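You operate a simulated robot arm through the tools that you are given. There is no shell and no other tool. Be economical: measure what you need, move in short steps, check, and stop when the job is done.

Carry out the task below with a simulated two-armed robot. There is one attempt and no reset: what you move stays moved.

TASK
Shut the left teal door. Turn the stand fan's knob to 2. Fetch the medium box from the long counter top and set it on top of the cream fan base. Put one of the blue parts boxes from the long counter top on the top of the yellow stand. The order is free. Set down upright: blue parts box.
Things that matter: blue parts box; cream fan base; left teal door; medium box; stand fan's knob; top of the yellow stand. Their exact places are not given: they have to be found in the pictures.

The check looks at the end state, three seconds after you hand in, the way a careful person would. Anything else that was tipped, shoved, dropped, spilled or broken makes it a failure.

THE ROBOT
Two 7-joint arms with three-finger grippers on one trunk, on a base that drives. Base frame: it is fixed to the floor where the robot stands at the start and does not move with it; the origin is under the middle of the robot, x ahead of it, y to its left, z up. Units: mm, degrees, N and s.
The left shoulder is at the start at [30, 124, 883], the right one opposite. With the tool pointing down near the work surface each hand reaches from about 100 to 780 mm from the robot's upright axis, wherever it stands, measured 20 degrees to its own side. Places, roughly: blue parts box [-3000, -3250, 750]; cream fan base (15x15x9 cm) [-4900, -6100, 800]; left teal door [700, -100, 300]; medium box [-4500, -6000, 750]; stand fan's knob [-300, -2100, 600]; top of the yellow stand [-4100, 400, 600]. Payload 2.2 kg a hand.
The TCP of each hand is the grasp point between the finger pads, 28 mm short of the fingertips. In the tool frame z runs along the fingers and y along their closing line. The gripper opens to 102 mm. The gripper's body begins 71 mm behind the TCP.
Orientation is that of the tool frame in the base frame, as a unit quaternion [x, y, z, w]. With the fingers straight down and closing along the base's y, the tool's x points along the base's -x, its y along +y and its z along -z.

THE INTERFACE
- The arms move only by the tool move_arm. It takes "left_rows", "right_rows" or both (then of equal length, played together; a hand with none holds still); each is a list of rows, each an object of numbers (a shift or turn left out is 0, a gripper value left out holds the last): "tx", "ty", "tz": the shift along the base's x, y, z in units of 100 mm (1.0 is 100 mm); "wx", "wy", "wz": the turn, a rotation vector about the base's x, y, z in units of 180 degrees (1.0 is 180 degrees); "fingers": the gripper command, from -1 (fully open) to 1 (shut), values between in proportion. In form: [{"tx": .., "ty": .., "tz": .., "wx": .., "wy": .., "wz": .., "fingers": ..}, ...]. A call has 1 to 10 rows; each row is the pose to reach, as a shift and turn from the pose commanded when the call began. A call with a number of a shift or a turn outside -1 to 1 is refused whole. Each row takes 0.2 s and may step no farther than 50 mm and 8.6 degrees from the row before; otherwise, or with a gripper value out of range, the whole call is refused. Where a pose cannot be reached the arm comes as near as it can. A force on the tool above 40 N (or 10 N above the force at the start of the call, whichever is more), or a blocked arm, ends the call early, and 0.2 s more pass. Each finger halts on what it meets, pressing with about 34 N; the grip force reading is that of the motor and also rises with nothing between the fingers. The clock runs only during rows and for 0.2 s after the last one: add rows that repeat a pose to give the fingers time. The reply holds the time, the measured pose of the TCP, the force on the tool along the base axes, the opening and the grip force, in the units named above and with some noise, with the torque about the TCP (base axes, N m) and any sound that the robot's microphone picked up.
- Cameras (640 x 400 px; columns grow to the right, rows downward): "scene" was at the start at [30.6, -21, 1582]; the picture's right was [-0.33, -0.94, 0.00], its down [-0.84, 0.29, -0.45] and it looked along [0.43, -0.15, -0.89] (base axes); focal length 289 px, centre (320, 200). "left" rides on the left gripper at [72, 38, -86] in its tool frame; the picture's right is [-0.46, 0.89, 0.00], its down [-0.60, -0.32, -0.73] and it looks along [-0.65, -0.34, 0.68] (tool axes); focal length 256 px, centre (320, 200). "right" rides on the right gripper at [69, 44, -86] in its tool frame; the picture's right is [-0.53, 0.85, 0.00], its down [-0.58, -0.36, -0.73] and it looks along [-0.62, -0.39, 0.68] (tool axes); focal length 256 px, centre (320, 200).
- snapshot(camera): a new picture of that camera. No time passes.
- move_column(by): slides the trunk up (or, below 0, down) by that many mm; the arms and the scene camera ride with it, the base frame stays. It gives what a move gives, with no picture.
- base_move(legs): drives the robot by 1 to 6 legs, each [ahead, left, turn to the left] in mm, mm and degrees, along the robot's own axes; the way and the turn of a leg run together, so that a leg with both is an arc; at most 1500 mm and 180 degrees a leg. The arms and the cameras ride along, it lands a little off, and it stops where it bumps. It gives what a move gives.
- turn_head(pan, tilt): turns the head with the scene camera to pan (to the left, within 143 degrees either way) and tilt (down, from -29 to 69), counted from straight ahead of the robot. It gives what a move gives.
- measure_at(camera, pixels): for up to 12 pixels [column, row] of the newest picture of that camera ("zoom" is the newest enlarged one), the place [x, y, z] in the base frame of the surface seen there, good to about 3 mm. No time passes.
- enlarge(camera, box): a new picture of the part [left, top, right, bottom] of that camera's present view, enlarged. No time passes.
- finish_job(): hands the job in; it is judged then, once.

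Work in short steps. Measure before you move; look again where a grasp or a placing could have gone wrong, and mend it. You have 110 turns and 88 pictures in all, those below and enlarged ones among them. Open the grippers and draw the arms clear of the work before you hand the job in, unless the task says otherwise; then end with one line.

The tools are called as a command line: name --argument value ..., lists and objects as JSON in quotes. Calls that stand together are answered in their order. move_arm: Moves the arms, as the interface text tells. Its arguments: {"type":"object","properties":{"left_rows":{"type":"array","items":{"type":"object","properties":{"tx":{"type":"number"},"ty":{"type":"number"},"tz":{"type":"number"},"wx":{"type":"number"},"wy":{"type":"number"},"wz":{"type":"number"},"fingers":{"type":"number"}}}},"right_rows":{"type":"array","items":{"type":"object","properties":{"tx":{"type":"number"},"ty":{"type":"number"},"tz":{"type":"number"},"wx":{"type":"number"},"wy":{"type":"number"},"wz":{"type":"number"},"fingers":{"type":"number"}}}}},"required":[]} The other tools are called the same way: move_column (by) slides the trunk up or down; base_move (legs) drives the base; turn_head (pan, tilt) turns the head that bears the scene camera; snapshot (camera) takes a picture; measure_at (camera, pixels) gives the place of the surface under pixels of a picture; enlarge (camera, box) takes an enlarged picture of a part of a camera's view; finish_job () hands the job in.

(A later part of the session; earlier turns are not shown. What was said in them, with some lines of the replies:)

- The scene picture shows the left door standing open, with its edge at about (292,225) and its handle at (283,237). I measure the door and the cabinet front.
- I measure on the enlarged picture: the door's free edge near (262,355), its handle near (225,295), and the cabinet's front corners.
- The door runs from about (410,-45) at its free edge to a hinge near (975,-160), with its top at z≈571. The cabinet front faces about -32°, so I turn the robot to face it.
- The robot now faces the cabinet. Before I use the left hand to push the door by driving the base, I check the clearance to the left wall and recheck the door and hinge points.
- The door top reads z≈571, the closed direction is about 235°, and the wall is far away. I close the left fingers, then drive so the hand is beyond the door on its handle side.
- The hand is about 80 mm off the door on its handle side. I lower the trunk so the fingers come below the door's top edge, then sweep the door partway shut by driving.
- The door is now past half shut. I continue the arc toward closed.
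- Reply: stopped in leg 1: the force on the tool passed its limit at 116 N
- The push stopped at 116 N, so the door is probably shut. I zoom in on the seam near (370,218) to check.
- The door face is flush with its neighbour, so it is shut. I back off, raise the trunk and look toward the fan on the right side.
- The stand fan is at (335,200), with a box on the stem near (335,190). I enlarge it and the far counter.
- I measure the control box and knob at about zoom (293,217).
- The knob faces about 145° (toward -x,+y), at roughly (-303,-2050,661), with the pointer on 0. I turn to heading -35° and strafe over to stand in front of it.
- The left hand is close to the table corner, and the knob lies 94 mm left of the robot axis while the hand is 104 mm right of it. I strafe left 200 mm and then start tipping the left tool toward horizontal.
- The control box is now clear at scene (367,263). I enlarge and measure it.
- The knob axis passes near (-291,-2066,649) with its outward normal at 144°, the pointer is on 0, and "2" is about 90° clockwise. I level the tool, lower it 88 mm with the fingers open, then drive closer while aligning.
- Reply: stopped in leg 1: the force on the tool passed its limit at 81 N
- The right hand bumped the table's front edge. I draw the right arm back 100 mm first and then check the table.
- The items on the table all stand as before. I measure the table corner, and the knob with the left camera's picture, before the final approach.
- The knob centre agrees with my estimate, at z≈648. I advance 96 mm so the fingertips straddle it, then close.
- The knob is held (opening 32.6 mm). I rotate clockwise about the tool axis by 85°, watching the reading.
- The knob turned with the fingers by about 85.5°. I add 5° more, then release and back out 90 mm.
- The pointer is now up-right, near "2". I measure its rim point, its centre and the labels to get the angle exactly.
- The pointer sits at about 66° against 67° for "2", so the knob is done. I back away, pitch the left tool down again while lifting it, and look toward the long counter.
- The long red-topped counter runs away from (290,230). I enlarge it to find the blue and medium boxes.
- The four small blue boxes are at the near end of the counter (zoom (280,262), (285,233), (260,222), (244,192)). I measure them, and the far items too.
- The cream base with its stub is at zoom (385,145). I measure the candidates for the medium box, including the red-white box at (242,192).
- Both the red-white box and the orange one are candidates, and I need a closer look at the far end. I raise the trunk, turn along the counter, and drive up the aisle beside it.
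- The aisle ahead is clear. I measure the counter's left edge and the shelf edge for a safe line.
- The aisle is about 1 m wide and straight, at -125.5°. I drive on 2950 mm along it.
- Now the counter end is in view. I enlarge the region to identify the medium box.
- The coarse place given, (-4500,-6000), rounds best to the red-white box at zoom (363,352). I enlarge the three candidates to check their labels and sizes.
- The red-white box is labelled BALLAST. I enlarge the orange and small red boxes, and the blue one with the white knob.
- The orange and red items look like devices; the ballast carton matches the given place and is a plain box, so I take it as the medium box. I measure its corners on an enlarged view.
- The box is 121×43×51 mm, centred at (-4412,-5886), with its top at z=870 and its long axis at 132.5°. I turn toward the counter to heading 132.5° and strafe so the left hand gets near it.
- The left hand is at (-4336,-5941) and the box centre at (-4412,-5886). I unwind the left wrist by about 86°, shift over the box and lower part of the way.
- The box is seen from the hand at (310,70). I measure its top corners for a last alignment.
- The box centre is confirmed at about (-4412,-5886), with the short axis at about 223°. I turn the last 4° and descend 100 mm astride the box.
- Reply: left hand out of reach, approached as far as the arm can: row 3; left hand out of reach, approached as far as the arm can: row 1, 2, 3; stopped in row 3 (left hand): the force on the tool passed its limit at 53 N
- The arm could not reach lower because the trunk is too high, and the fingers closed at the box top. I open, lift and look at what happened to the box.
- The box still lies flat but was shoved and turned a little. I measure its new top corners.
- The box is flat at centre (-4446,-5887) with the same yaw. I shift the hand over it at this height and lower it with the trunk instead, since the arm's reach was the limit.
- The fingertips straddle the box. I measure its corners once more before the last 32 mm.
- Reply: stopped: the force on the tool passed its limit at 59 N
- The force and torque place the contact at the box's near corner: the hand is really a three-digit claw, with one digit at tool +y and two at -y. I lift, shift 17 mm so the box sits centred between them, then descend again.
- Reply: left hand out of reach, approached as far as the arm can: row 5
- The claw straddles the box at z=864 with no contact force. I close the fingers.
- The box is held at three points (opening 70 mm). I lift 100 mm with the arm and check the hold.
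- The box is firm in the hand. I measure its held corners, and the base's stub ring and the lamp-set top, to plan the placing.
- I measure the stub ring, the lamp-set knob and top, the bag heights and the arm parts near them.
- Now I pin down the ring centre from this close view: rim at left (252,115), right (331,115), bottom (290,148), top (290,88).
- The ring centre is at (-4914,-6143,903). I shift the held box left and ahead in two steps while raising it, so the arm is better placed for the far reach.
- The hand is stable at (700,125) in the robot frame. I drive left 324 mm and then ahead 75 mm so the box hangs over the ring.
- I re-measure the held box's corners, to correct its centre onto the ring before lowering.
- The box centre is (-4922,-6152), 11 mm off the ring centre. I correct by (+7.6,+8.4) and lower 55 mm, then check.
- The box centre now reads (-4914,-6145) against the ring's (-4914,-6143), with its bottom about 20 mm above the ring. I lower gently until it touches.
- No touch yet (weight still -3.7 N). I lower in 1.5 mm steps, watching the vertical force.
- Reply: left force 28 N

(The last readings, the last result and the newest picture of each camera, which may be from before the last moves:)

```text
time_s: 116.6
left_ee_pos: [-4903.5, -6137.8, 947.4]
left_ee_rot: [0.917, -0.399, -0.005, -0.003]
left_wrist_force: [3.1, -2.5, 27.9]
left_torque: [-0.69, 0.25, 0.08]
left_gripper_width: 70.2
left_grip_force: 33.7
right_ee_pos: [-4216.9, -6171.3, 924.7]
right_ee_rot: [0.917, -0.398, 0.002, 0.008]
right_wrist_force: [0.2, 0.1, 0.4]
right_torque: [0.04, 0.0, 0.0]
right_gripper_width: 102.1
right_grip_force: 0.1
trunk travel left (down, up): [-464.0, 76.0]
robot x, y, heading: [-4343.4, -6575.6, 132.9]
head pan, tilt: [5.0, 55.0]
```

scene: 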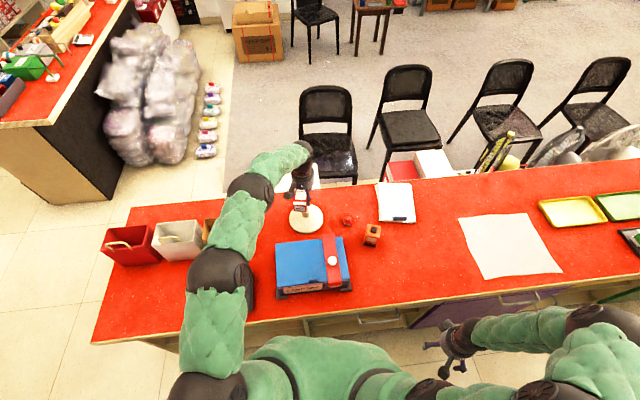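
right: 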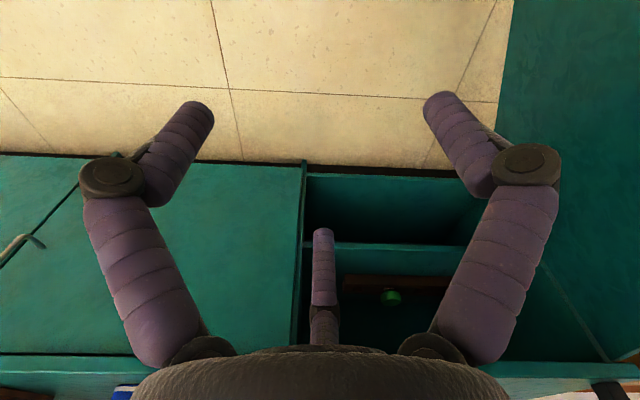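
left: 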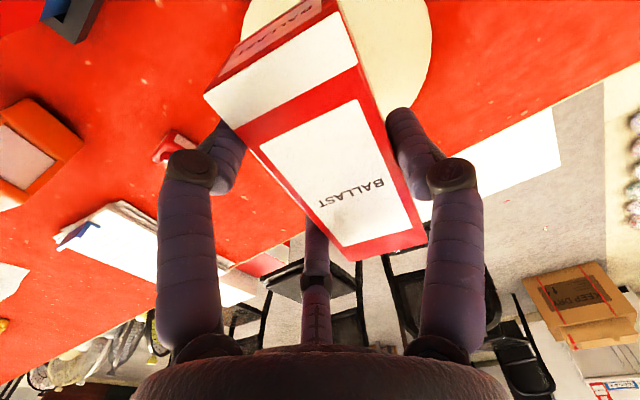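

It is in contact (about 30 N). I ease up 3 mm to near-zero load, then open the fingers gradually without moving.

move_arm --left_rows '[{"tz": 0.015}, {"tz": 0.03}, {"tz": 0.03}]'

move_arm --left_rows '[{"fingers": -0.3}, {"fingers": -0.4}, {"fingers": -0.5}, {"fingers": -0.7}, {"fingers": -1}, {"fingers": -1}, {"fingers": -1}]'

enlarge --camera "scene" --box '[270, 170, 340, 240]'

snapshot --camera "left"

```text
time_s: 117.4
left_ee_pos: [-4904.2, -6139.3, 947.6]
left_ee_rot: [0.916, -0.4, -0.002, -0.002]
left_wrist_force: [-4.1, 0.4, 20.1]
left_torque: [-0.17, 0.56, -0.06]
left_gripper_width: 70.0
left_grip_force: 34.3
right_ee_pos: [-4217.0, -6170.6, 925.0]
right_ee_rot: [0.918, -0.397, 0.002, 0.009]
right_wrist_force: [-0.3, -0.6, 0.5]
right_torque: [0.04, 0.03, -0.04]
right_gripper_width: 102.1
right_grip_force: 0.2
trunk travel left (down, up): [-464.0, 76.0]
robot x, y, heading: [-4343.9, -6575.1, 132.9]
head pan, tilt: [5.0, 55.0]
```

```text
time_s: 119.0
left_ee_pos: [-4902.7, -6138.1, 945.6]
left_ee_rot: [0.916, -0.401, -0.001, -0.002]
left_wrist_force: [-0.5, 0.7, 0.0]
left_torque: [0.02, 0.02, 0.02]
left_gripper_width: 101.8
left_grip_force: 0.0
right_ee_pos: [-4218.1, -6170.8, 923.6]
right_ee_rot: [0.917, -0.398, 0.003, 0.009]
right_wrist_force: [-0.1, 0.4, 0.3]
right_torque: [-0.02, 0.0, 0.02]
right_gripper_width: 101.9
right_grip_force: 0.0
trunk travel left (down, up): [-464.0, 76.0]
robot x, y, heading: [-4341.9, -6575.1, 132.7]
head pan, tilt: [5.0, 55.0]
```

```text
5.71 times, centred on (305, 205) of scene
```

zoom: 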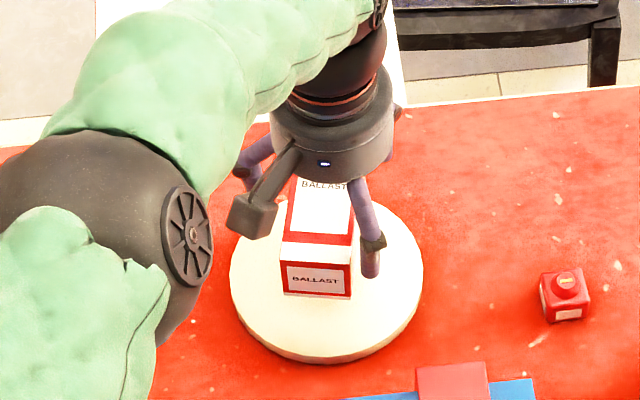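

```text
30 pictures are left
```

left: 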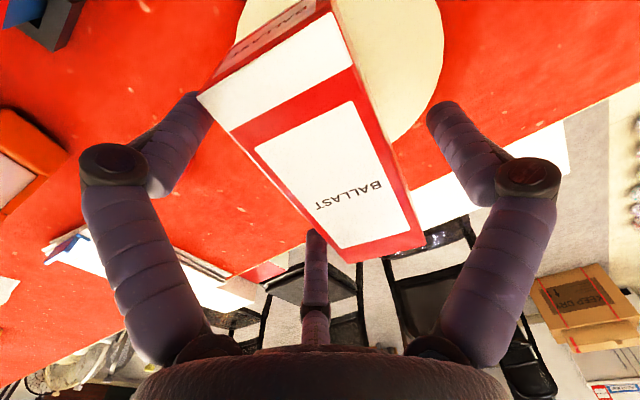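

The box rests level on the ring with the fingers clear. I shift 4 mm to centre the claw and lift straight up.

move_arm --left_rows '[{"tx": 0.03, "ty": 0.027}, {"tx": 0.03, "ty": 0.027, "tz": 0.25}, {"tx": 0.03, "ty": 0.027, "tz": 0.6}, {"tx": 0.03, "ty": 0.027, "tz": 1.0}]'

move_column --by 70

enlarge --camera "scene" --box '[260, 170, 350, 260]'

```text
time_s: 120.0
left_ee_pos: [-4898.2, -6138.6, 1044.3]
left_ee_rot: [0.916, -0.401, -0.001, -0.002]
left_wrist_force: [-0.4, 0.0, -1.2]
left_torque: [-0.02, 0.07, -0.02]
left_gripper_width: 102.1
left_grip_force: 0.1
right_ee_pos: [-4217.2, -6170.5, 923.9]
right_ee_rot: [0.917, -0.398, 0.003, 0.01]
right_wrist_force: [0.2, -0.2, -0.1]
right_torque: [0.01, 0.01, -0.02]
right_gripper_width: 102.0
right_grip_force: 0.0
trunk travel left (down, up): [-464.0, 76.0]
robot x, y, heading: [-4343.6, -6575.7, 132.9]
head pan, tilt: [5.0, 55.0]
```

```text
time_s: 121.1
left_ee_pos: [-4899.5, -6137.2, 1113.7]
left_ee_rot: [0.916, -0.401, 0.0, -0.001]
left_wrist_force: [0.3, 0.8, 0.8]
left_torque: [-0.01, 0.01, -0.01]
left_gripper_width: 102.2
left_grip_force: 0.1
right_ee_pos: [-4218.2, -6169.3, 993.4]
right_ee_rot: [0.917, -0.398, 0.003, 0.01]
right_wrist_force: [0.2, 0.7, -0.4]
right_torque: [0.01, -0.02, 0.02]
right_gripper_width: 102.1
right_grip_force: 0.0
trunk travel left (down, up): [-534.0, 6.0]
robot x, y, heading: [-4341.6, -6575.2, 132.9]
head pan, tilt: [5.0, 55.0]
```

```text
4.44 times, centred on (305, 215) of scene
```

zoom: 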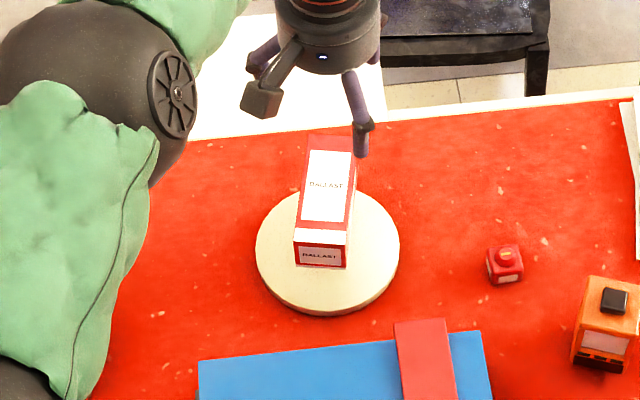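

The medium box sits level on the cream base. Next is the blue box at the counter's near end: I back off slightly, square up to the counter and strafe back along the aisle with the hands high.

base_move --legs '[[-100, 0, 0], [0, 0, 11.6], [0, -1500, 0], [0, -1000, 0]]'

turn_head --pan -35 --tilt 45

snapshot --camera "scene"

```text
time_s: 134.9
left_ee_pos: [-3530.8, -4269.6, 1114.1]
left_ee_rot: [0.961, -0.278, -0.001, -0.001]
left_wrist_force: [-0.2, 0.7, -0.7]
left_torque: [-0.02, 0.02, -0.03]
left_gripper_width: 102.1
left_grip_force: 0.0
right_ee_pos: [-2863.0, -4125.2, 994.2]
right_ee_rot: [0.962, -0.274, 0.005, 0.009]
right_wrist_force: [-0.2, 0.5, -0.3]
right_torque: [0.0, -0.02, -0.02]
right_gripper_width: 101.9
right_grip_force: 0.1
trunk travel left (down, up): [-534.0, 6.0]
robot x, y, heading: [-2879.3, -4551.1, 148.1]
head pan, tilt: [5.0, 55.0]
```

```text
time_s: 136.0
left_ee_pos: [-3530.9, -4270.2, 1111.9]
left_ee_rot: [0.961, -0.277, -0.001, -0.001]
left_wrist_force: [0.4, -0.9, -0.8]
left_torque: [0.02, -0.03, -0.01]
left_gripper_width: 101.9
left_grip_force: 0.0
right_ee_pos: [-2863.5, -4124.9, 994.9]
right_ee_rot: [0.961, -0.275, 0.004, 0.008]
right_wrist_force: [-0.6, 0.3, 0.6]
right_torque: [-0.02, -0.02, 0.01]
right_gripper_width: 102.2
right_grip_force: 0.0
trunk travel left (down, up): [-534.0, 6.0]
robot x, y, heading: [-2879.4, -4549.1, 147.9]
head pan, tilt: [-35.0, 45.0]
```

```text
28 pictures are left
```

scene: 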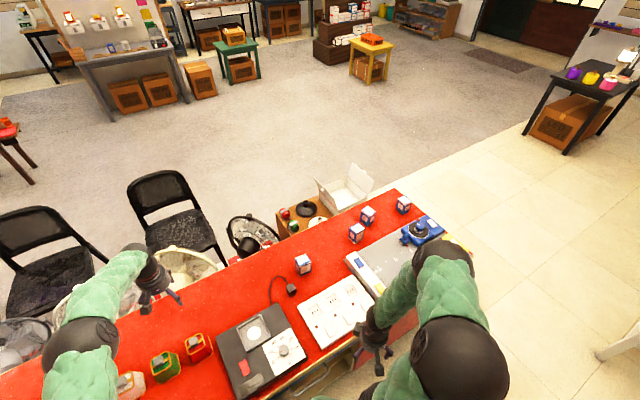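

The yellow stand is visible at (372,58) and the blue boxes are at (403,204), (368,215), (356,232) and (304,263). I enlarge and measure them.

enlarge --camera "scene" --box '[280, 180, 460, 290]'

measure_at --camera "scene" --pixels '[[403, 200], [368, 211], [356, 227], [304, 259], [403, 209], [304, 270], [372, 45], [356, 44], [390, 46], [375, 82], [355, 72]]'

enlarge --camera "scene" --box '[335, 20, 410, 90]'

```text
3.56 times, centred on (370, 235) of scene
```

zoom: 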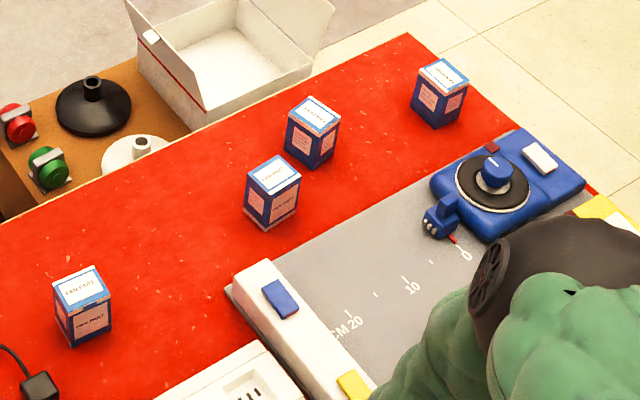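

```text
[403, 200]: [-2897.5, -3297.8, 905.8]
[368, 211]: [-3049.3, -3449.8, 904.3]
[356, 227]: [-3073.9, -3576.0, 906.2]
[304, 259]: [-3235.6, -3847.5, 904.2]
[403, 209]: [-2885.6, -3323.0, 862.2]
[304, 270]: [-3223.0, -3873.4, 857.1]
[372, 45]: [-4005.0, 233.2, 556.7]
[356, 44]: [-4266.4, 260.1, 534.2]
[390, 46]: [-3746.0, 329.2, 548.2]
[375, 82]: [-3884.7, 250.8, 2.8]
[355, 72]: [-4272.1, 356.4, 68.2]
```

```text
5.71 times, centred on (372, 55) of scene
```

zoom: 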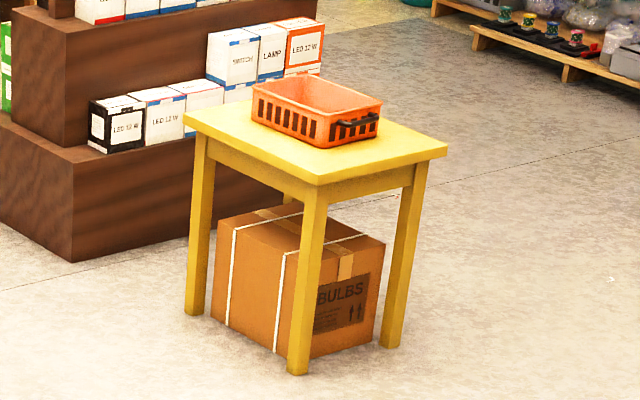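

The fourth blue box, at (-3236,-3848) with its top at z=905, is isolated and easiest. I position the left hand over it.

base_move --legs '[[0, 0, -3.4], [-18, -492, 0]]'

snapshot --camera "left"

```text
time_s: 139.4
left_ee_pos: [-3196.9, -3828.2, 1114.5]
left_ee_rot: [0.95, -0.314, -0.002, -0.002]
left_wrist_force: [0.7, 0.3, 0.8]
left_torque: [-0.01, 0.02, 0.01]
left_gripper_width: 101.9
left_grip_force: 0.0
right_ee_pos: [-2521.3, -3734.1, 994.1]
right_ee_rot: [0.951, -0.31, 0.004, 0.008]
right_wrist_force: [0.7, 0.4, 0.3]
right_torque: [0.02, 0.03, 0.0]
right_gripper_width: 101.9
right_grip_force: 0.1
trunk travel left (down, up): [-534.0, 6.0]
robot x, y, heading: [-2568.6, -4156.5, 143.4]
head pan, tilt: [-35.0, 45.0]
```

```text
25 pictures are left
```

left: 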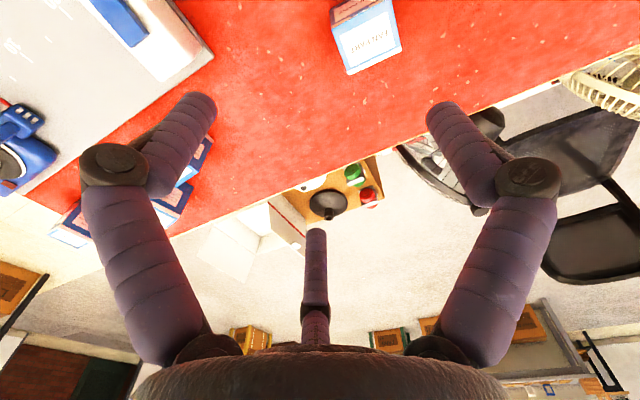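

The blue box is at (368,38) in the hand view. I measure its top corners.

measure_at --camera "left" --pixels '[[336, 22], [388, 3], [398, 49], [348, 71], [367, 36], [352, 5]]'

```text
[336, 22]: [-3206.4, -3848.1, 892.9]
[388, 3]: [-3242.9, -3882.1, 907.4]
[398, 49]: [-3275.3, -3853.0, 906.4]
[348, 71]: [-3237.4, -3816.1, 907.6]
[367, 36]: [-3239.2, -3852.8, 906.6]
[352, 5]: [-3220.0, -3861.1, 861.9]
```

The box centre is (-3240,-3849), with its long side (53 mm) along 44°/224°. I drive 35 mm closer, then shift and turn the hand -9°.

base_move --legs '[[35, 0, 0]]'

move_column --by -120

```text
time_s: 140.2
left_ee_pos: [-3224.3, -3807.6, 1116.0]
left_ee_rot: [0.949, -0.314, -0.002, -0.001]
left_wrist_force: [0.4, -0.3, 0.2]
left_torque: [0.0, 0.07, 0.02]
left_gripper_width: 102.1
left_grip_force: 0.0
right_ee_pos: [-2546.6, -3713.4, 993.6]
right_ee_rot: [0.951, -0.311, 0.003, 0.008]
right_wrist_force: [0.6, -0.2, -0.6]
right_torque: [0.03, 0.04, -0.02]
right_gripper_width: 102.1
right_grip_force: 0.1
trunk travel left (down, up): [-534.0, 6.0]
robot x, y, heading: [-2597.1, -4135.7, 143.4]
head pan, tilt: [-35.0, 45.0]
```

```text
time_s: 141.7
left_ee_pos: [-3226.7, -3807.6, 995.3]
left_ee_rot: [0.949, -0.314, -0.001, -0.002]
left_wrist_force: [-0.3, -1.0, -0.6]
left_torque: [-0.04, 0.01, -0.01]
left_gripper_width: 101.9
left_grip_force: 0.0
right_ee_pos: [-2548.5, -3712.3, 874.2]
right_ee_rot: [0.95, -0.311, 0.004, 0.009]
right_wrist_force: [-1.1, 0.4, -0.1]
right_torque: [-0.02, 0.01, 0.04]
right_gripper_width: 102.1
right_grip_force: 0.0
trunk travel left (down, up): [-414.0, 126.0]
robot x, y, heading: [-2598.0, -4128.1, 143.4]
head pan, tilt: [-35.0, 45.0]
```

The hand is at (-3226,-3807.5,995), with its tips above the box top (906). I move over the centre, turn, lower to about 945 and look.

move_arm --left_rows '[{"tx": -0.07, "ty": -0.2, "wz": -0.025}, {"tx": -0.145, "ty": -0.415, "wz": -0.05}, {"tx": -0.145, "ty": -0.415, "tz": -0.25, "wz": -0.05}, {"tx": -0.145, "ty": -0.415, "tz": -0.5, "wz": -0.05}, {"tx": -0.145, "ty": -0.415, "tz": -0.5, "wz": -0.05}]'

snapshot --camera "left"

```text
time_s: 142.9
left_ee_pos: [-3241.0, -3849.0, 943.6]
left_ee_rot: [0.922, -0.387, -0.001, -0.002]
left_wrist_force: [0.9, 0.1, 0.4]
left_torque: [-0.05, -0.02, 0.0]
left_gripper_width: 101.9
left_grip_force: 0.0
right_ee_pos: [-2548.4, -3712.7, 874.6]
right_ee_rot: [0.951, -0.31, 0.004, 0.009]
right_wrist_force: [0.0, 0.5, -0.8]
right_torque: [0.01, 0.02, 0.02]
right_gripper_width: 102.2
right_grip_force: 0.0
trunk travel left (down, up): [-414.0, 126.0]
robot x, y, heading: [-2599.6, -4133.6, 143.5]
head pan, tilt: [-35.0, 45.0]
```

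```text
24 pictures are left
```

left: 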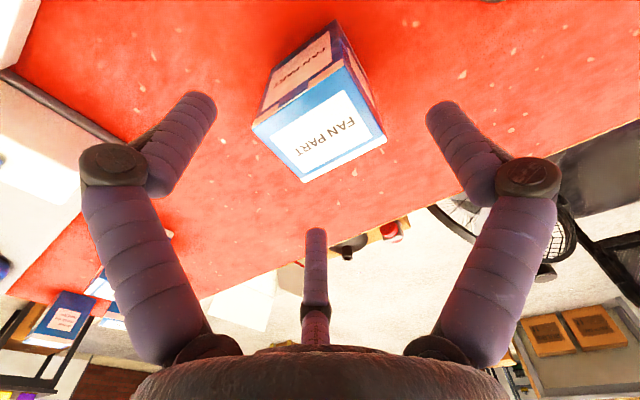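

The box is between the digits. A quick corner measurement confirms the centring before the descent.

measure_at --camera "left" --pixels '[[257, 128], [343, 70], [382, 138], [303, 180]]'

move_arm --left_rows '[{"tz": -0.2}, {"tz": -0.4}, {"tz": -0.6}, {"tz": -0.72}, {"tz": -0.72}]'

```text
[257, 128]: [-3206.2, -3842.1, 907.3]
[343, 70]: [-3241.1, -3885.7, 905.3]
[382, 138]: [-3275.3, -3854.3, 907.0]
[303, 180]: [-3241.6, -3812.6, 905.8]
```

```text
time_s: 144.1
left_ee_pos: [-3239.7, -3850.5, 872.1]
left_ee_rot: [0.921, -0.388, -0.002, -0.001]
left_wrist_force: [-0.6, -1.1, 0.4]
left_torque: [0.0, 0.0, -0.02]
left_gripper_width: 102.1
left_grip_force: 0.1
right_ee_pos: [-2549.0, -3712.7, 874.8]
right_ee_rot: [0.95, -0.311, 0.004, 0.009]
right_wrist_force: [0.2, 0.0, -0.3]
right_torque: [-0.02, -0.01, 0.0]
right_gripper_width: 101.7
right_grip_force: 0.0
trunk travel left (down, up): [-414.0, 126.0]
robot x, y, heading: [-2598.2, -4135.9, 143.3]
head pan, tilt: [-35.0, 45.0]
```

The hand reached z=872 with no contact and is centred on (-3241,-3849). I close the fingers and look.

move_arm --left_rows '[{"fingers": -0.5}, {"fingers": 0}, {"fingers": 0.5}, {"fingers": 1}, {"fingers": 1}, {"fingers": 1}]'

move_arm --left_rows '[{"tz": 0.2}, {"tz": 0.5}, {"tz": 0.8}, {"tz": 1.0}]'

snapshot --camera "left"

```text
time_s: 145.5
left_ee_pos: [-3240.0, -3849.1, 873.8]
left_ee_rot: [0.922, -0.386, -0.001, -0.002]
left_wrist_force: [-0.9, 0.0, 2.6]
left_torque: [0.03, -0.06, 0.04]
left_gripper_width: 58.8
left_grip_force: 34.1
right_ee_pos: [-2548.4, -3712.9, 874.5]
right_ee_rot: [0.95, -0.311, 0.003, 0.008]
right_wrist_force: [-0.6, 0.2, 0.5]
right_torque: [0.0, -0.01, -0.01]
right_gripper_width: 102.1
right_grip_force: 0.1
trunk travel left (down, up): [-414.0, 126.0]
robot x, y, heading: [-2597.6, -4136.6, 143.4]
head pan, tilt: [-35.0, 45.0]
```

```text
time_s: 146.5
left_ee_pos: [-3238.9, -3848.9, 972.0]
left_ee_rot: [0.922, -0.388, -0.001, -0.001]
left_wrist_force: [-0.4, -0.6, -0.8]
left_torque: [-0.03, 0.02, -0.04]
left_gripper_width: 58.5
left_grip_force: 33.8
right_ee_pos: [-2548.8, -3714.4, 874.4]
right_ee_rot: [0.95, -0.312, 0.003, 0.008]
right_wrist_force: [-0.4, -0.1, 0.4]
right_torque: [-0.01, -0.03, 0.02]
right_gripper_width: 102.1
right_grip_force: 0.0
trunk travel left (down, up): [-414.0, 126.0]
robot x, y, heading: [-2595.1, -4138.0, 143.3]
head pan, tilt: [-35.0, 45.0]
```

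```text
23 pictures are left
```

left: 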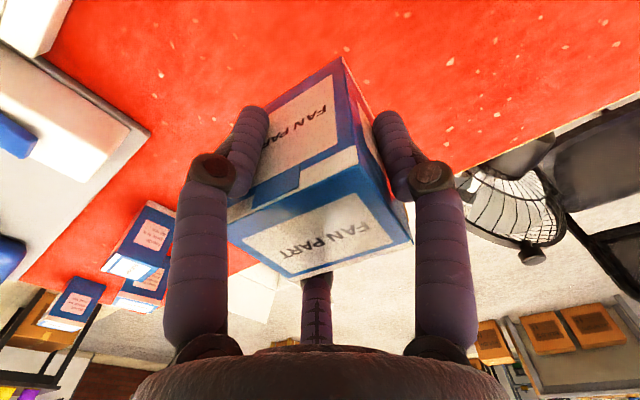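

The blue box is held upright (opening 58.5 mm). I raise the trunk a little, leave the aisle and drive across the open floor toward the yellow stand.

move_column --by 80

base_move --legs '[[-90, 0, 0], [0, -1300, 0], [500, -800, 0], [1000, -400, 0], [900, -370, 0]]'

turn_head --pan 0 --tilt 40

snapshot --camera "scene"

```text
time_s: 147.7
left_ee_pos: [-3240.1, -3848.4, 1051.6]
left_ee_rot: [0.922, -0.388, -0.001, -0.001]
left_wrist_force: [-0.1, 0.6, -1.3]
left_torque: [0.02, -0.03, 0.01]
left_gripper_width: 58.4
left_grip_force: 34.1
right_ee_pos: [-2548.8, -3712.1, 953.3]
right_ee_rot: [0.95, -0.311, 0.004, 0.009]
right_wrist_force: [0.5, 0.6, 0.9]
right_torque: [-0.01, -0.01, -0.01]
right_gripper_width: 102.0
right_grip_force: 0.1
trunk travel left (down, up): [-494.0, 46.0]
robot x, y, heading: [-2603.4, -4135.1, 143.4]
head pan, tilt: [-35.0, 45.0]
```

```text
time_s: 154.1
left_ee_pos: [-2454.4, -2908.1, 1053.4]
left_ee_rot: [0.902, -0.431, -0.001, 0.0]
left_wrist_force: [0.7, 0.3, 0.3]
left_torque: [-0.01, 0.08, 0.0]
left_gripper_width: 58.2
left_grip_force: 33.9
right_ee_pos: [-1752.4, -2838.5, 952.6]
right_ee_rot: [0.935, -0.356, 0.002, 0.011]
right_wrist_force: [0.7, 0.4, -0.6]
right_torque: [-0.01, 0.08, -0.04]
right_gripper_width: 102.0
right_grip_force: 0.1
trunk travel left (down, up): [-494.0, 46.0]
robot x, y, heading: [-1843.8, -3258.6, 137.7]
head pan, tilt: [-35.0, 45.0]
stopped in leg 2: the robot was blocked; the commanded pose is now the measured one
```

```text
time_s: 155.1
left_ee_pos: [-2457.8, -2909.7, 1053.0]
left_ee_rot: [0.903, -0.43, -0.001, -0.001]
left_wrist_force: [0.6, 0.4, -0.7]
left_torque: [-0.01, 0.02, -0.01]
left_gripper_width: 58.4
left_grip_force: 34.1
right_ee_pos: [-1755.5, -2840.4, 954.0]
right_ee_rot: [0.934, -0.356, 0.004, 0.01]
right_wrist_force: [0.9, -0.1, 0.6]
right_torque: [0.0, -0.01, 0.02]
right_gripper_width: 102.1
right_grip_force: 0.1
trunk travel left (down, up): [-494.0, 46.0]
robot x, y, heading: [-1850.5, -3254.1, 138.0]
head pan, tilt: [0.0, 40.0]
```

```text
22 pictures are left
```

scene: 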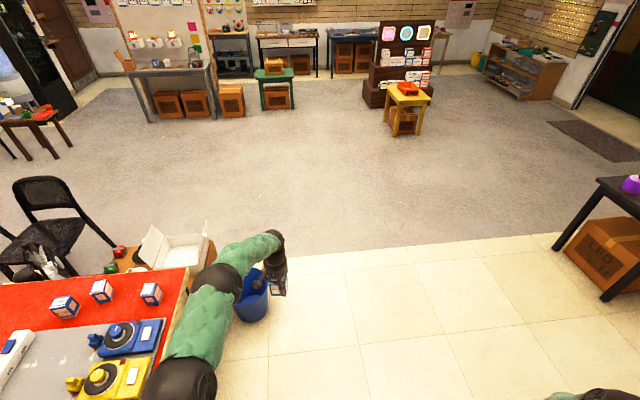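

The strafe was blocked at (-1850,-3254), probably by the fan table's near end behind me on the right. I look there to see what was touched.

turn_head --pan -120 --tilt 50

snapshot --camera "scene"

```text
time_s: 157.1
left_ee_pos: [-2458.9, -2909.1, 1052.0]
left_ee_rot: [0.903, -0.43, 0.0, -0.001]
left_wrist_force: [0.4, -1.2, -1.1]
left_torque: [0.04, 0.05, -0.03]
left_gripper_width: 58.2
left_grip_force: 33.9
right_ee_pos: [-1756.1, -2840.3, 954.3]
right_ee_rot: [0.934, -0.357, 0.004, 0.011]
right_wrist_force: [-0.3, 0.3, -0.1]
right_torque: [0.03, -0.01, -0.01]
right_gripper_width: 102.0
right_grip_force: 0.0
trunk travel left (down, up): [-494.0, 46.0]
robot x, y, heading: [-1846.4, -3253.8, 138.1]
head pan, tilt: [-120.0, 50.0]
```

```text
21 pictures are left
```

scene: 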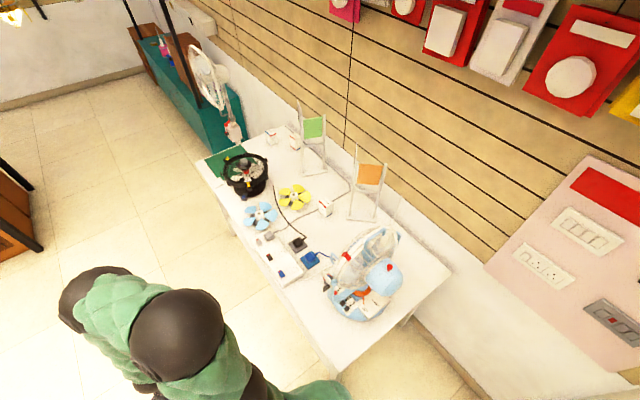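

Nothing on the table has fallen. I compare its far front corner with the earlier reading (-735,-2132,758), and the near corner too.

measure_at --camera "scene" --pixels '[[198, 163], [335, 370], [450, 275], [265, 265], [240, 225]]'

enlarge --camera "scene" --box '[180, 110, 470, 400]'

```text
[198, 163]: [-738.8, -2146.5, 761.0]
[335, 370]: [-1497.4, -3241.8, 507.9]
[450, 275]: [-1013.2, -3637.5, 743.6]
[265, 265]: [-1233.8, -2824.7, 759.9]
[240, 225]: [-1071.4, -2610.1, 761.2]
```

```text
1.38 times, centred on (325, 255) of scene
```

zoom: 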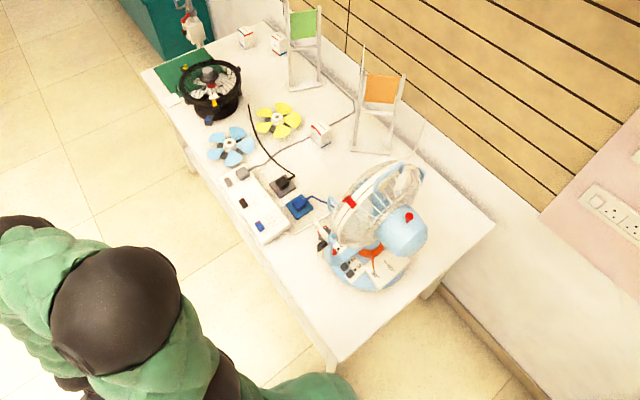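

The table and its things are in place. I now drive ahead first, then diagonally right across the open floor, to stop short of the yellow stand.

base_move --legs '[[350, 0, 0], [450, -700, 0], [1150, -320, 0], [1150, -322, 0]]'

turn_head --pan 5 --tilt 50

snapshot --camera "scene"

```text
time_s: 174.7
left_ee_pos: [-3915.9, 90.9, 1051.4]
left_ee_rot: [0.912, -0.41, 0.0, 0.0]
left_wrist_force: [0.6, -0.7, -1.6]
left_torque: [-0.01, -0.03, -0.01]
left_gripper_width: 58.0
left_grip_force: 33.9
right_ee_pos: [-3219.1, 192.1, 953.5]
right_ee_rot: [0.942, -0.336, 0.004, 0.009]
right_wrist_force: [-0.1, -0.1, 0.2]
right_torque: [-0.01, 0.0, -0.02]
right_gripper_width: 101.7
right_grip_force: 0.1
trunk travel left (down, up): [-494.0, 46.0]
robot x, y, heading: [-3290.0, -225.5, 140.5]
head pan, tilt: [-120.0, 50.0]
```

```text
time_s: 176.7
left_ee_pos: [-3917.4, 90.5, 1052.2]
left_ee_rot: [0.912, -0.41, 0.0, -0.001]
left_wrist_force: [-0.2, -0.4, -0.8]
left_torque: [0.0, 0.03, -0.01]
left_gripper_width: 58.0
left_grip_force: 33.8
right_ee_pos: [-3218.9, 191.4, 953.3]
right_ee_rot: [0.942, -0.335, 0.003, 0.009]
right_wrist_force: [0.4, 0.1, 0.8]
right_torque: [-0.03, -0.01, -0.01]
right_gripper_width: 102.1
right_grip_force: 0.1
trunk travel left (down, up): [-494.0, 46.0]
robot x, y, heading: [-3291.8, -230.0, 140.6]
head pan, tilt: [5.0, 50.0]
```

```text
19 pictures are left
```

scene: 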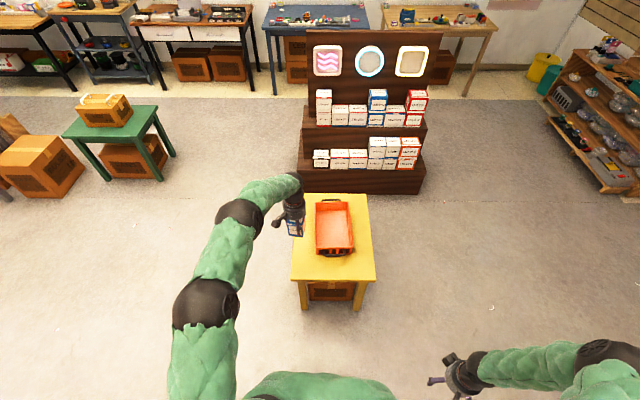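

The stand is straight ahead, with the orange tray on it. I measure the stand top's corners and the tray's edges to choose a free spot.

enlarge --camera "scene" --box '[270, 180, 400, 320]'

measure_at --camera "scene" --pixels '[[293, 277], [373, 278], [367, 197], [307, 197], [317, 254], [353, 252], [351, 203], [317, 205], [335, 267], [364, 245], [306, 250], [296, 225]]'

```text
2.86 times, centred on (335, 250) of scene
```

zoom: 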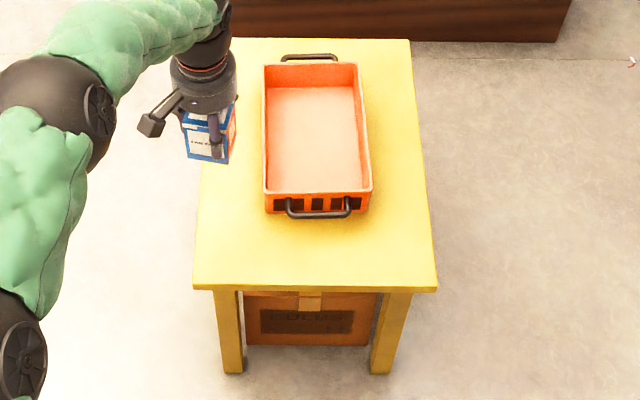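

```text
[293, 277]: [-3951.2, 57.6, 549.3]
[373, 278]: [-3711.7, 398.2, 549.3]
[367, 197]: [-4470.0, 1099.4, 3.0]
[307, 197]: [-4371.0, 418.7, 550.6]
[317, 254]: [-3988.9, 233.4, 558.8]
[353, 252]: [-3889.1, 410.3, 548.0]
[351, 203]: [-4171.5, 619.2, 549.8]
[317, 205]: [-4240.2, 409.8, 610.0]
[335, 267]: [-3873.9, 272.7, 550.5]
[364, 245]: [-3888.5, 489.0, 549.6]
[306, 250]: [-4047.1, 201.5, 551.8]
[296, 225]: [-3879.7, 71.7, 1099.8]
```

The stand top is at z≈550. Its front-left area is free, and I choose (-3944,163). I check the held box's centre and top height in the hand view.

snapshot --camera "left"

measure_at --camera "left" --pixels '[[231, 229], [292, 277], [409, 240], [357, 175], [318, 235], [270, 195]]'

```text
17 pictures are left
```

left: 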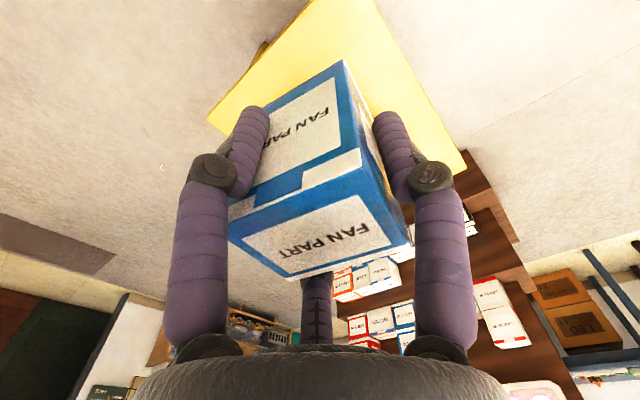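

```text
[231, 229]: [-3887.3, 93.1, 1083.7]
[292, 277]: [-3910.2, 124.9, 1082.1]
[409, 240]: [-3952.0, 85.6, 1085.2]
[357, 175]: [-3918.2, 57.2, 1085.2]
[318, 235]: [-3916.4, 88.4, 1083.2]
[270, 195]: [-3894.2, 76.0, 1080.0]
```

The box hangs level, with its centre under the TCP and its bottom 55 mm below it. I drive (67,-39) to bring it over the spot and lower the trunk 380 mm.

base_move --legs '[[67, -39, 0]]'

move_column --by -370

turn_head --pan 10 --tilt 42

snapshot --camera "scene"

```text
time_s: 177.8
left_ee_pos: [-3943.8, 163.1, 1051.3]
left_ee_rot: [0.912, -0.41, 0.001, -0.001]
left_wrist_force: [0.4, 0.3, -0.9]
left_torque: [-0.03, -0.02, -0.01]
left_gripper_width: 58.1
left_grip_force: 34.2
right_ee_pos: [-3246.1, 264.1, 953.6]
right_ee_rot: [0.942, -0.336, 0.005, 0.01]
right_wrist_force: [0.2, 0.2, -0.6]
right_torque: [-0.01, 0.0, 0.02]
right_gripper_width: 102.0
right_grip_force: 0.1
trunk travel left (down, up): [-494.0, 46.0]
robot x, y, heading: [-3315.2, -153.4, 140.5]
head pan, tilt: [5.0, 50.0]
```

```text
time_s: 181.4
left_ee_pos: [-3942.9, 163.5, 682.0]
left_ee_rot: [0.912, -0.41, 0.0, -0.001]
left_wrist_force: [0.2, 0.6, -0.7]
left_torque: [-0.01, 0.05, 0.01]
left_gripper_width: 58.0
left_grip_force: 33.8
right_ee_pos: [-3245.8, 263.7, 582.7]
right_ee_rot: [0.942, -0.336, 0.004, 0.009]
right_wrist_force: [0.5, -0.4, 0.1]
right_torque: [0.02, 0.0, -0.03]
right_gripper_width: 102.2
right_grip_force: 0.1
trunk travel left (down, up): [-124.0, 416.0]
robot x, y, heading: [-3318.5, -153.7, 140.3]
head pan, tilt: [5.0, 50.0]
```

```text
time_s: 182.1
left_ee_pos: [-3943.5, 162.8, 680.6]
left_ee_rot: [0.912, -0.409, -0.001, -0.001]
left_wrist_force: [0.0, -0.1, -0.1]
left_torque: [-0.02, -0.01, 0.01]
left_gripper_width: 58.0
left_grip_force: 33.8
right_ee_pos: [-3244.4, 263.0, 583.5]
right_ee_rot: [0.942, -0.336, 0.004, 0.01]
right_wrist_force: [0.8, -0.7, -0.4]
right_torque: [-0.02, 0.0, 0.03]
right_gripper_width: 102.0
right_grip_force: 0.0
trunk travel left (down, up): [-124.0, 416.0]
robot x, y, heading: [-3318.6, -154.5, 140.3]
head pan, tilt: [10.0, 42.0]
```

```text
16 pictures are left
```

scene: 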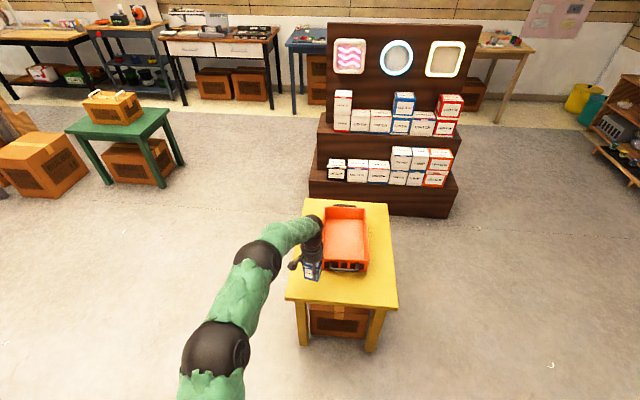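

The box hangs over the free front-left area. I lower the trunk 66 mm more and look at the gap.

move_column --by -66

enlarge --camera "scene" --box '[270, 190, 410, 330]'

```text
time_s: 183.1
left_ee_pos: [-3943.6, 163.7, 616.8]
left_ee_rot: [0.912, -0.41, 0.0, -0.001]
left_wrist_force: [0.4, 0.2, -1.0]
left_torque: [0.02, -0.01, -0.01]
left_gripper_width: 58.4
left_grip_force: 34.0
right_ee_pos: [-3245.5, 264.6, 518.3]
right_ee_rot: [0.942, -0.335, 0.004, 0.01]
right_wrist_force: [1.1, 0.1, -0.5]
right_torque: [-0.05, -0.01, 0.03]
right_gripper_width: 102.2
right_grip_force: 0.1
trunk travel left (down, up): [-58.0, 482.0]
robot x, y, heading: [-3314.4, -156.3, 140.4]
head pan, tilt: [10.0, 42.0]
```

```text
2.86 times, centred on (340, 260) of scene
```

zoom: 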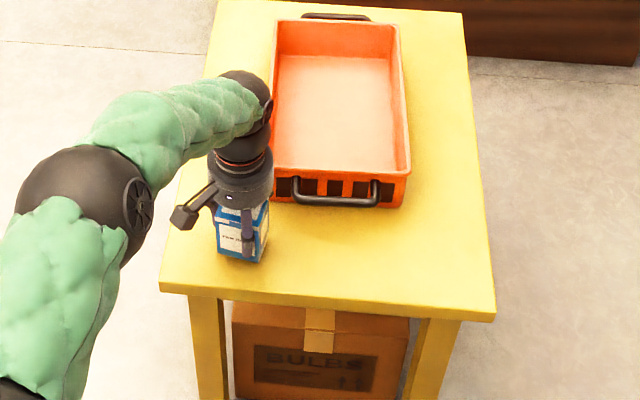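

The box is about 11 mm above the top. I lower it in small steps until it touches.

move_arm --left_rows '[{"tz": -0.05}, {"tz": -0.08}, {"tz": -0.1}, {"tz": -0.1}]'

move_arm --left_rows '[{"tz": -0.01}, {"tz": -0.02}, {"tz": -0.02}]'

```text
time_s: 184.1
left_ee_pos: [-3942.9, 163.5, 606.0]
left_ee_rot: [0.912, -0.41, -0.001, -0.001]
left_wrist_force: [0.3, 0.1, -1.4]
left_torque: [-0.01, 0.02, -0.03]
left_gripper_width: 58.2
left_grip_force: 33.9
right_ee_pos: [-3246.3, 263.4, 518.2]
right_ee_rot: [0.942, -0.335, 0.004, 0.009]
right_wrist_force: [0.2, -0.1, 0.9]
right_torque: [0.02, 0.0, 0.0]
right_gripper_width: 102.1
right_grip_force: 0.1
trunk travel left (down, up): [-58.0, 482.0]
robot x, y, heading: [-3314.7, -150.0, 140.4]
head pan, tilt: [10.0, 42.0]
```

```text
time_s: 184.9
left_ee_pos: [-3943.3, 161.9, 603.9]
left_ee_rot: [0.912, -0.411, -0.001, -0.001]
left_wrist_force: [0.6, -0.2, 1.0]
left_torque: [-0.05, 0.04, 0.02]
left_gripper_width: 57.9
left_grip_force: 34.0
right_ee_pos: [-3245.0, 263.0, 518.7]
right_ee_rot: [0.942, -0.335, 0.004, 0.009]
right_wrist_force: [0.2, -0.3, 0.7]
right_torque: [0.03, -0.01, 0.0]
right_gripper_width: 101.7
right_grip_force: 0.1
trunk travel left (down, up): [-58.0, 482.0]
robot x, y, heading: [-3316.3, -152.3, 140.3]
head pan, tilt: [10.0, 42.0]
```

The force just changed sign, so I step down another 2 mm to confirm contact.

move_arm --left_rows '[{"tz": -0.01}, {"tz": -0.02}, {"tz": -0.02}]'

```text
time_s: 185.7
left_ee_pos: [-3944.6, 163.5, 603.7]
left_ee_rot: [0.912, -0.41, -0.002, -0.002]
left_wrist_force: [3.9, -5.0, 17.5]
left_torque: [-0.32, -0.38, 0.03]
left_gripper_width: 58.3
left_grip_force: 34.0
right_ee_pos: [-3245.2, 263.3, 518.2]
right_ee_rot: [0.942, -0.335, 0.004, 0.009]
right_wrist_force: [-0.6, 0.1, 0.0]
right_torque: [-0.03, 0.01, 0.01]
right_gripper_width: 101.9
right_grip_force: 0.1
trunk travel left (down, up): [-58.0, 482.0]
robot x, y, heading: [-3315.2, -153.2, 140.4]
head pan, tilt: [10.0, 42.0]
```

Contact is confirmed (17 N). I open the fingers gradually, then lift straight up 100 mm.

move_arm --left_rows '[{"tz": 0.015, "fingers": 0}, {"tz": 0.015, "fingers": -0.3}, {"tz": 0.015, "fingers": -0.5}, {"tz": 0.015, "fingers": -0.75}, {"tz": 0.015, "fingers": -0.75}]'

snapshot --camera "left"

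```text
time_s: 186.9
left_ee_pos: [-3943.3, 163.8, 601.9]
left_ee_rot: [0.912, -0.411, -0.001, -0.001]
left_wrist_force: [0.0, 1.2, -0.3]
left_torque: [0.01, -0.01, -0.03]
left_gripper_width: 89.0
left_grip_force: 0.1
right_ee_pos: [-3245.3, 263.7, 516.8]
right_ee_rot: [0.942, -0.335, 0.004, 0.01]
right_wrist_force: [0.7, -0.6, -0.5]
right_torque: [-0.04, 0.01, 0.0]
right_gripper_width: 102.1
right_grip_force: 0.1
trunk travel left (down, up): [-58.0, 482.0]
robot x, y, heading: [-3318.0, -150.4, 140.6]
head pan, tilt: [10.0, 42.0]
```

```text
14 pictures are left
```

left: 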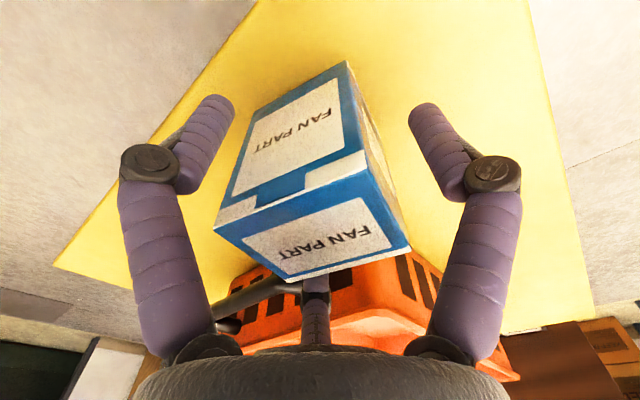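

The box stands free and upright between the digits. I raise the trunk 200 mm straight up and then back away.

move_column --by 200

base_move --legs '[[-400, 0, 0]]'

snapshot --camera "scene"

enlarge --camera "scene" --box '[250, 130, 400, 260]'

```text
time_s: 189.1
left_ee_pos: [-3943.2, 163.4, 801.6]
left_ee_rot: [0.912, -0.41, 0.0, 0.0]
left_wrist_force: [-0.1, -0.2, -0.2]
left_torque: [0.0, -0.01, 0.01]
left_gripper_width: 89.4
left_grip_force: 0.0
right_ee_pos: [-3245.3, 264.2, 716.8]
right_ee_rot: [0.942, -0.335, 0.004, 0.01]
right_wrist_force: [-0.3, 0.8, 0.2]
right_torque: [-0.04, 0.01, -0.02]
right_gripper_width: 101.8
right_grip_force: 0.0
trunk travel left (down, up): [-258.0, 282.0]
robot x, y, heading: [-3318.8, -153.9, 140.5]
head pan, tilt: [10.0, 42.0]
```

```text
time_s: 191.5
left_ee_pos: [-3640.9, -89.4, 805.1]
left_ee_rot: [0.913, -0.408, 0.0, -0.002]
left_wrist_force: [0.0, 0.3, 0.3]
left_torque: [0.0, 0.0, 0.0]
left_gripper_width: 89.0
left_grip_force: 0.1
right_ee_pos: [-2944.6, 14.2, 719.2]
right_ee_rot: [0.943, -0.332, 0.004, 0.009]
right_wrist_force: [-0.3, 0.3, 0.2]
right_torque: [0.02, 0.01, -0.03]
right_gripper_width: 101.9
right_grip_force: 0.1
trunk travel left (down, up): [-258.0, 282.0]
robot x, y, heading: [-3015.2, -405.0, 141.0]
head pan, tilt: [10.0, 42.0]
```

```text
13 pictures are left
```

scene: 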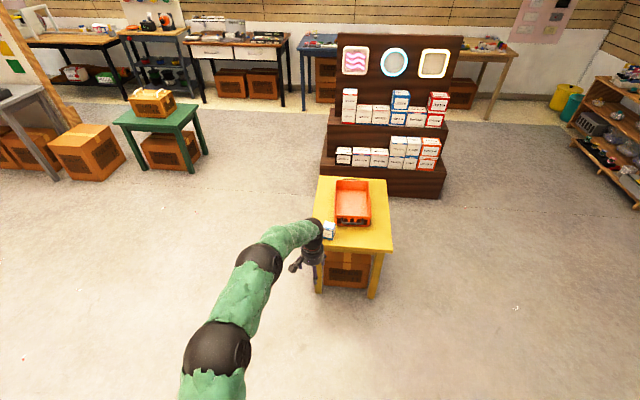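

```text
3.08 times, centred on (325, 195) of scene
```

zoom: 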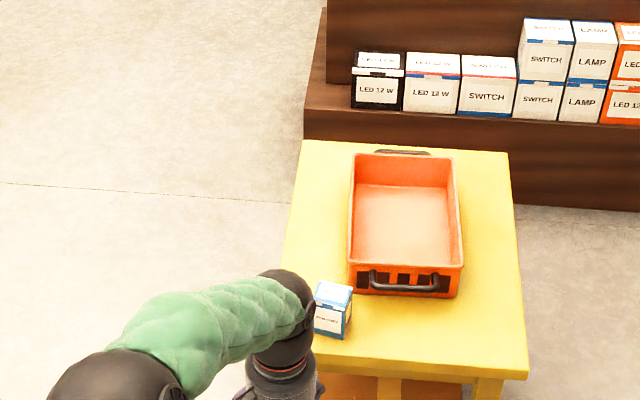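

The blue box stands upright on the stand beside the tray. As a last check I look from here at the cream base and at the door.

turn_head --pan 111 --tilt 10

enlarge --camera "scene" --box '[290, 170, 350, 210]'

turn_head --pan -141 --tilt 15

snapshot --camera "scene"

```text
time_s: 193.3
left_ee_pos: [-3641.2, -90.7, 802.2]
left_ee_rot: [0.914, -0.407, 0.0, -0.001]
left_wrist_force: [-0.3, 0.5, 0.9]
left_torque: [-0.02, 0.01, 0.02]
left_gripper_width: 89.4
left_grip_force: 0.1
right_ee_pos: [-2944.4, 14.5, 717.9]
right_ee_rot: [0.943, -0.333, 0.004, 0.01]
right_wrist_force: [0.9, -0.3, 0.2]
right_torque: [0.03, -0.01, 0.01]
right_gripper_width: 102.0
right_grip_force: 0.0
trunk travel left (down, up): [-258.0, 282.0]
robot x, y, heading: [-3012.9, -406.3, 140.9]
head pan, tilt: [111.0, 10.0]
```

```text
10.00 times, centred on (320, 190) of scene
```

zoom: 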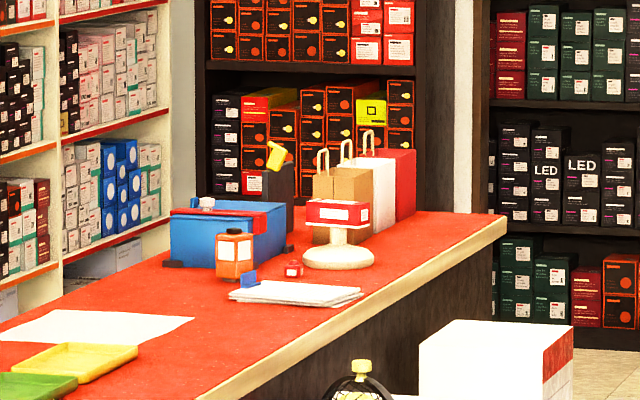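

```text
time_s: 196.8
left_ee_pos: [-3641.9, -90.7, 802.4]
left_ee_rot: [0.914, -0.407, -0.001, -0.001]
left_wrist_force: [-0.1, 0.3, -0.4]
left_torque: [-0.03, -0.03, 0.07]
left_gripper_width: 89.2
left_grip_force: 0.2
right_ee_pos: [-2945.1, 16.0, 716.0]
right_ee_rot: [0.943, -0.333, 0.004, 0.01]
right_wrist_force: [-0.2, -0.5, 0.2]
right_torque: [0.02, 0.03, 0.0]
right_gripper_width: 102.2
right_grip_force: 0.0
trunk travel left (down, up): [-258.0, 282.0]
robot x, y, heading: [-3011.9, -405.2, 140.4]
head pan, tilt: [-141.0, 15.0]
```

```text
10 pictures are left
```

scene: 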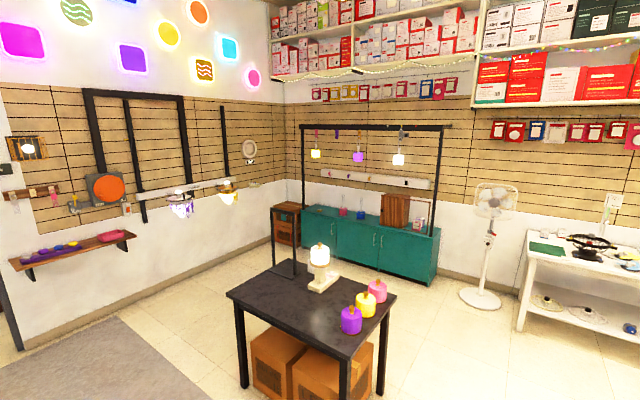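

The medium box is balanced level on the cream base, the left teal door is shut, and the fan stands undisturbed. Both grippers are open and clear, so I hand in.

finish_job

```text
The job is handed in.
```

All four parts are done and the job is handed in: the left teal door is shut, the fan knob is on 2, the medium box is on the cream fan base, and a blue parts box stands upright on the yellow stand. I took the red-white BALLAST carton as the medium box because it best matched the given place. On the way I touched the fan table twice and saw nothing on it tipped or shifted.
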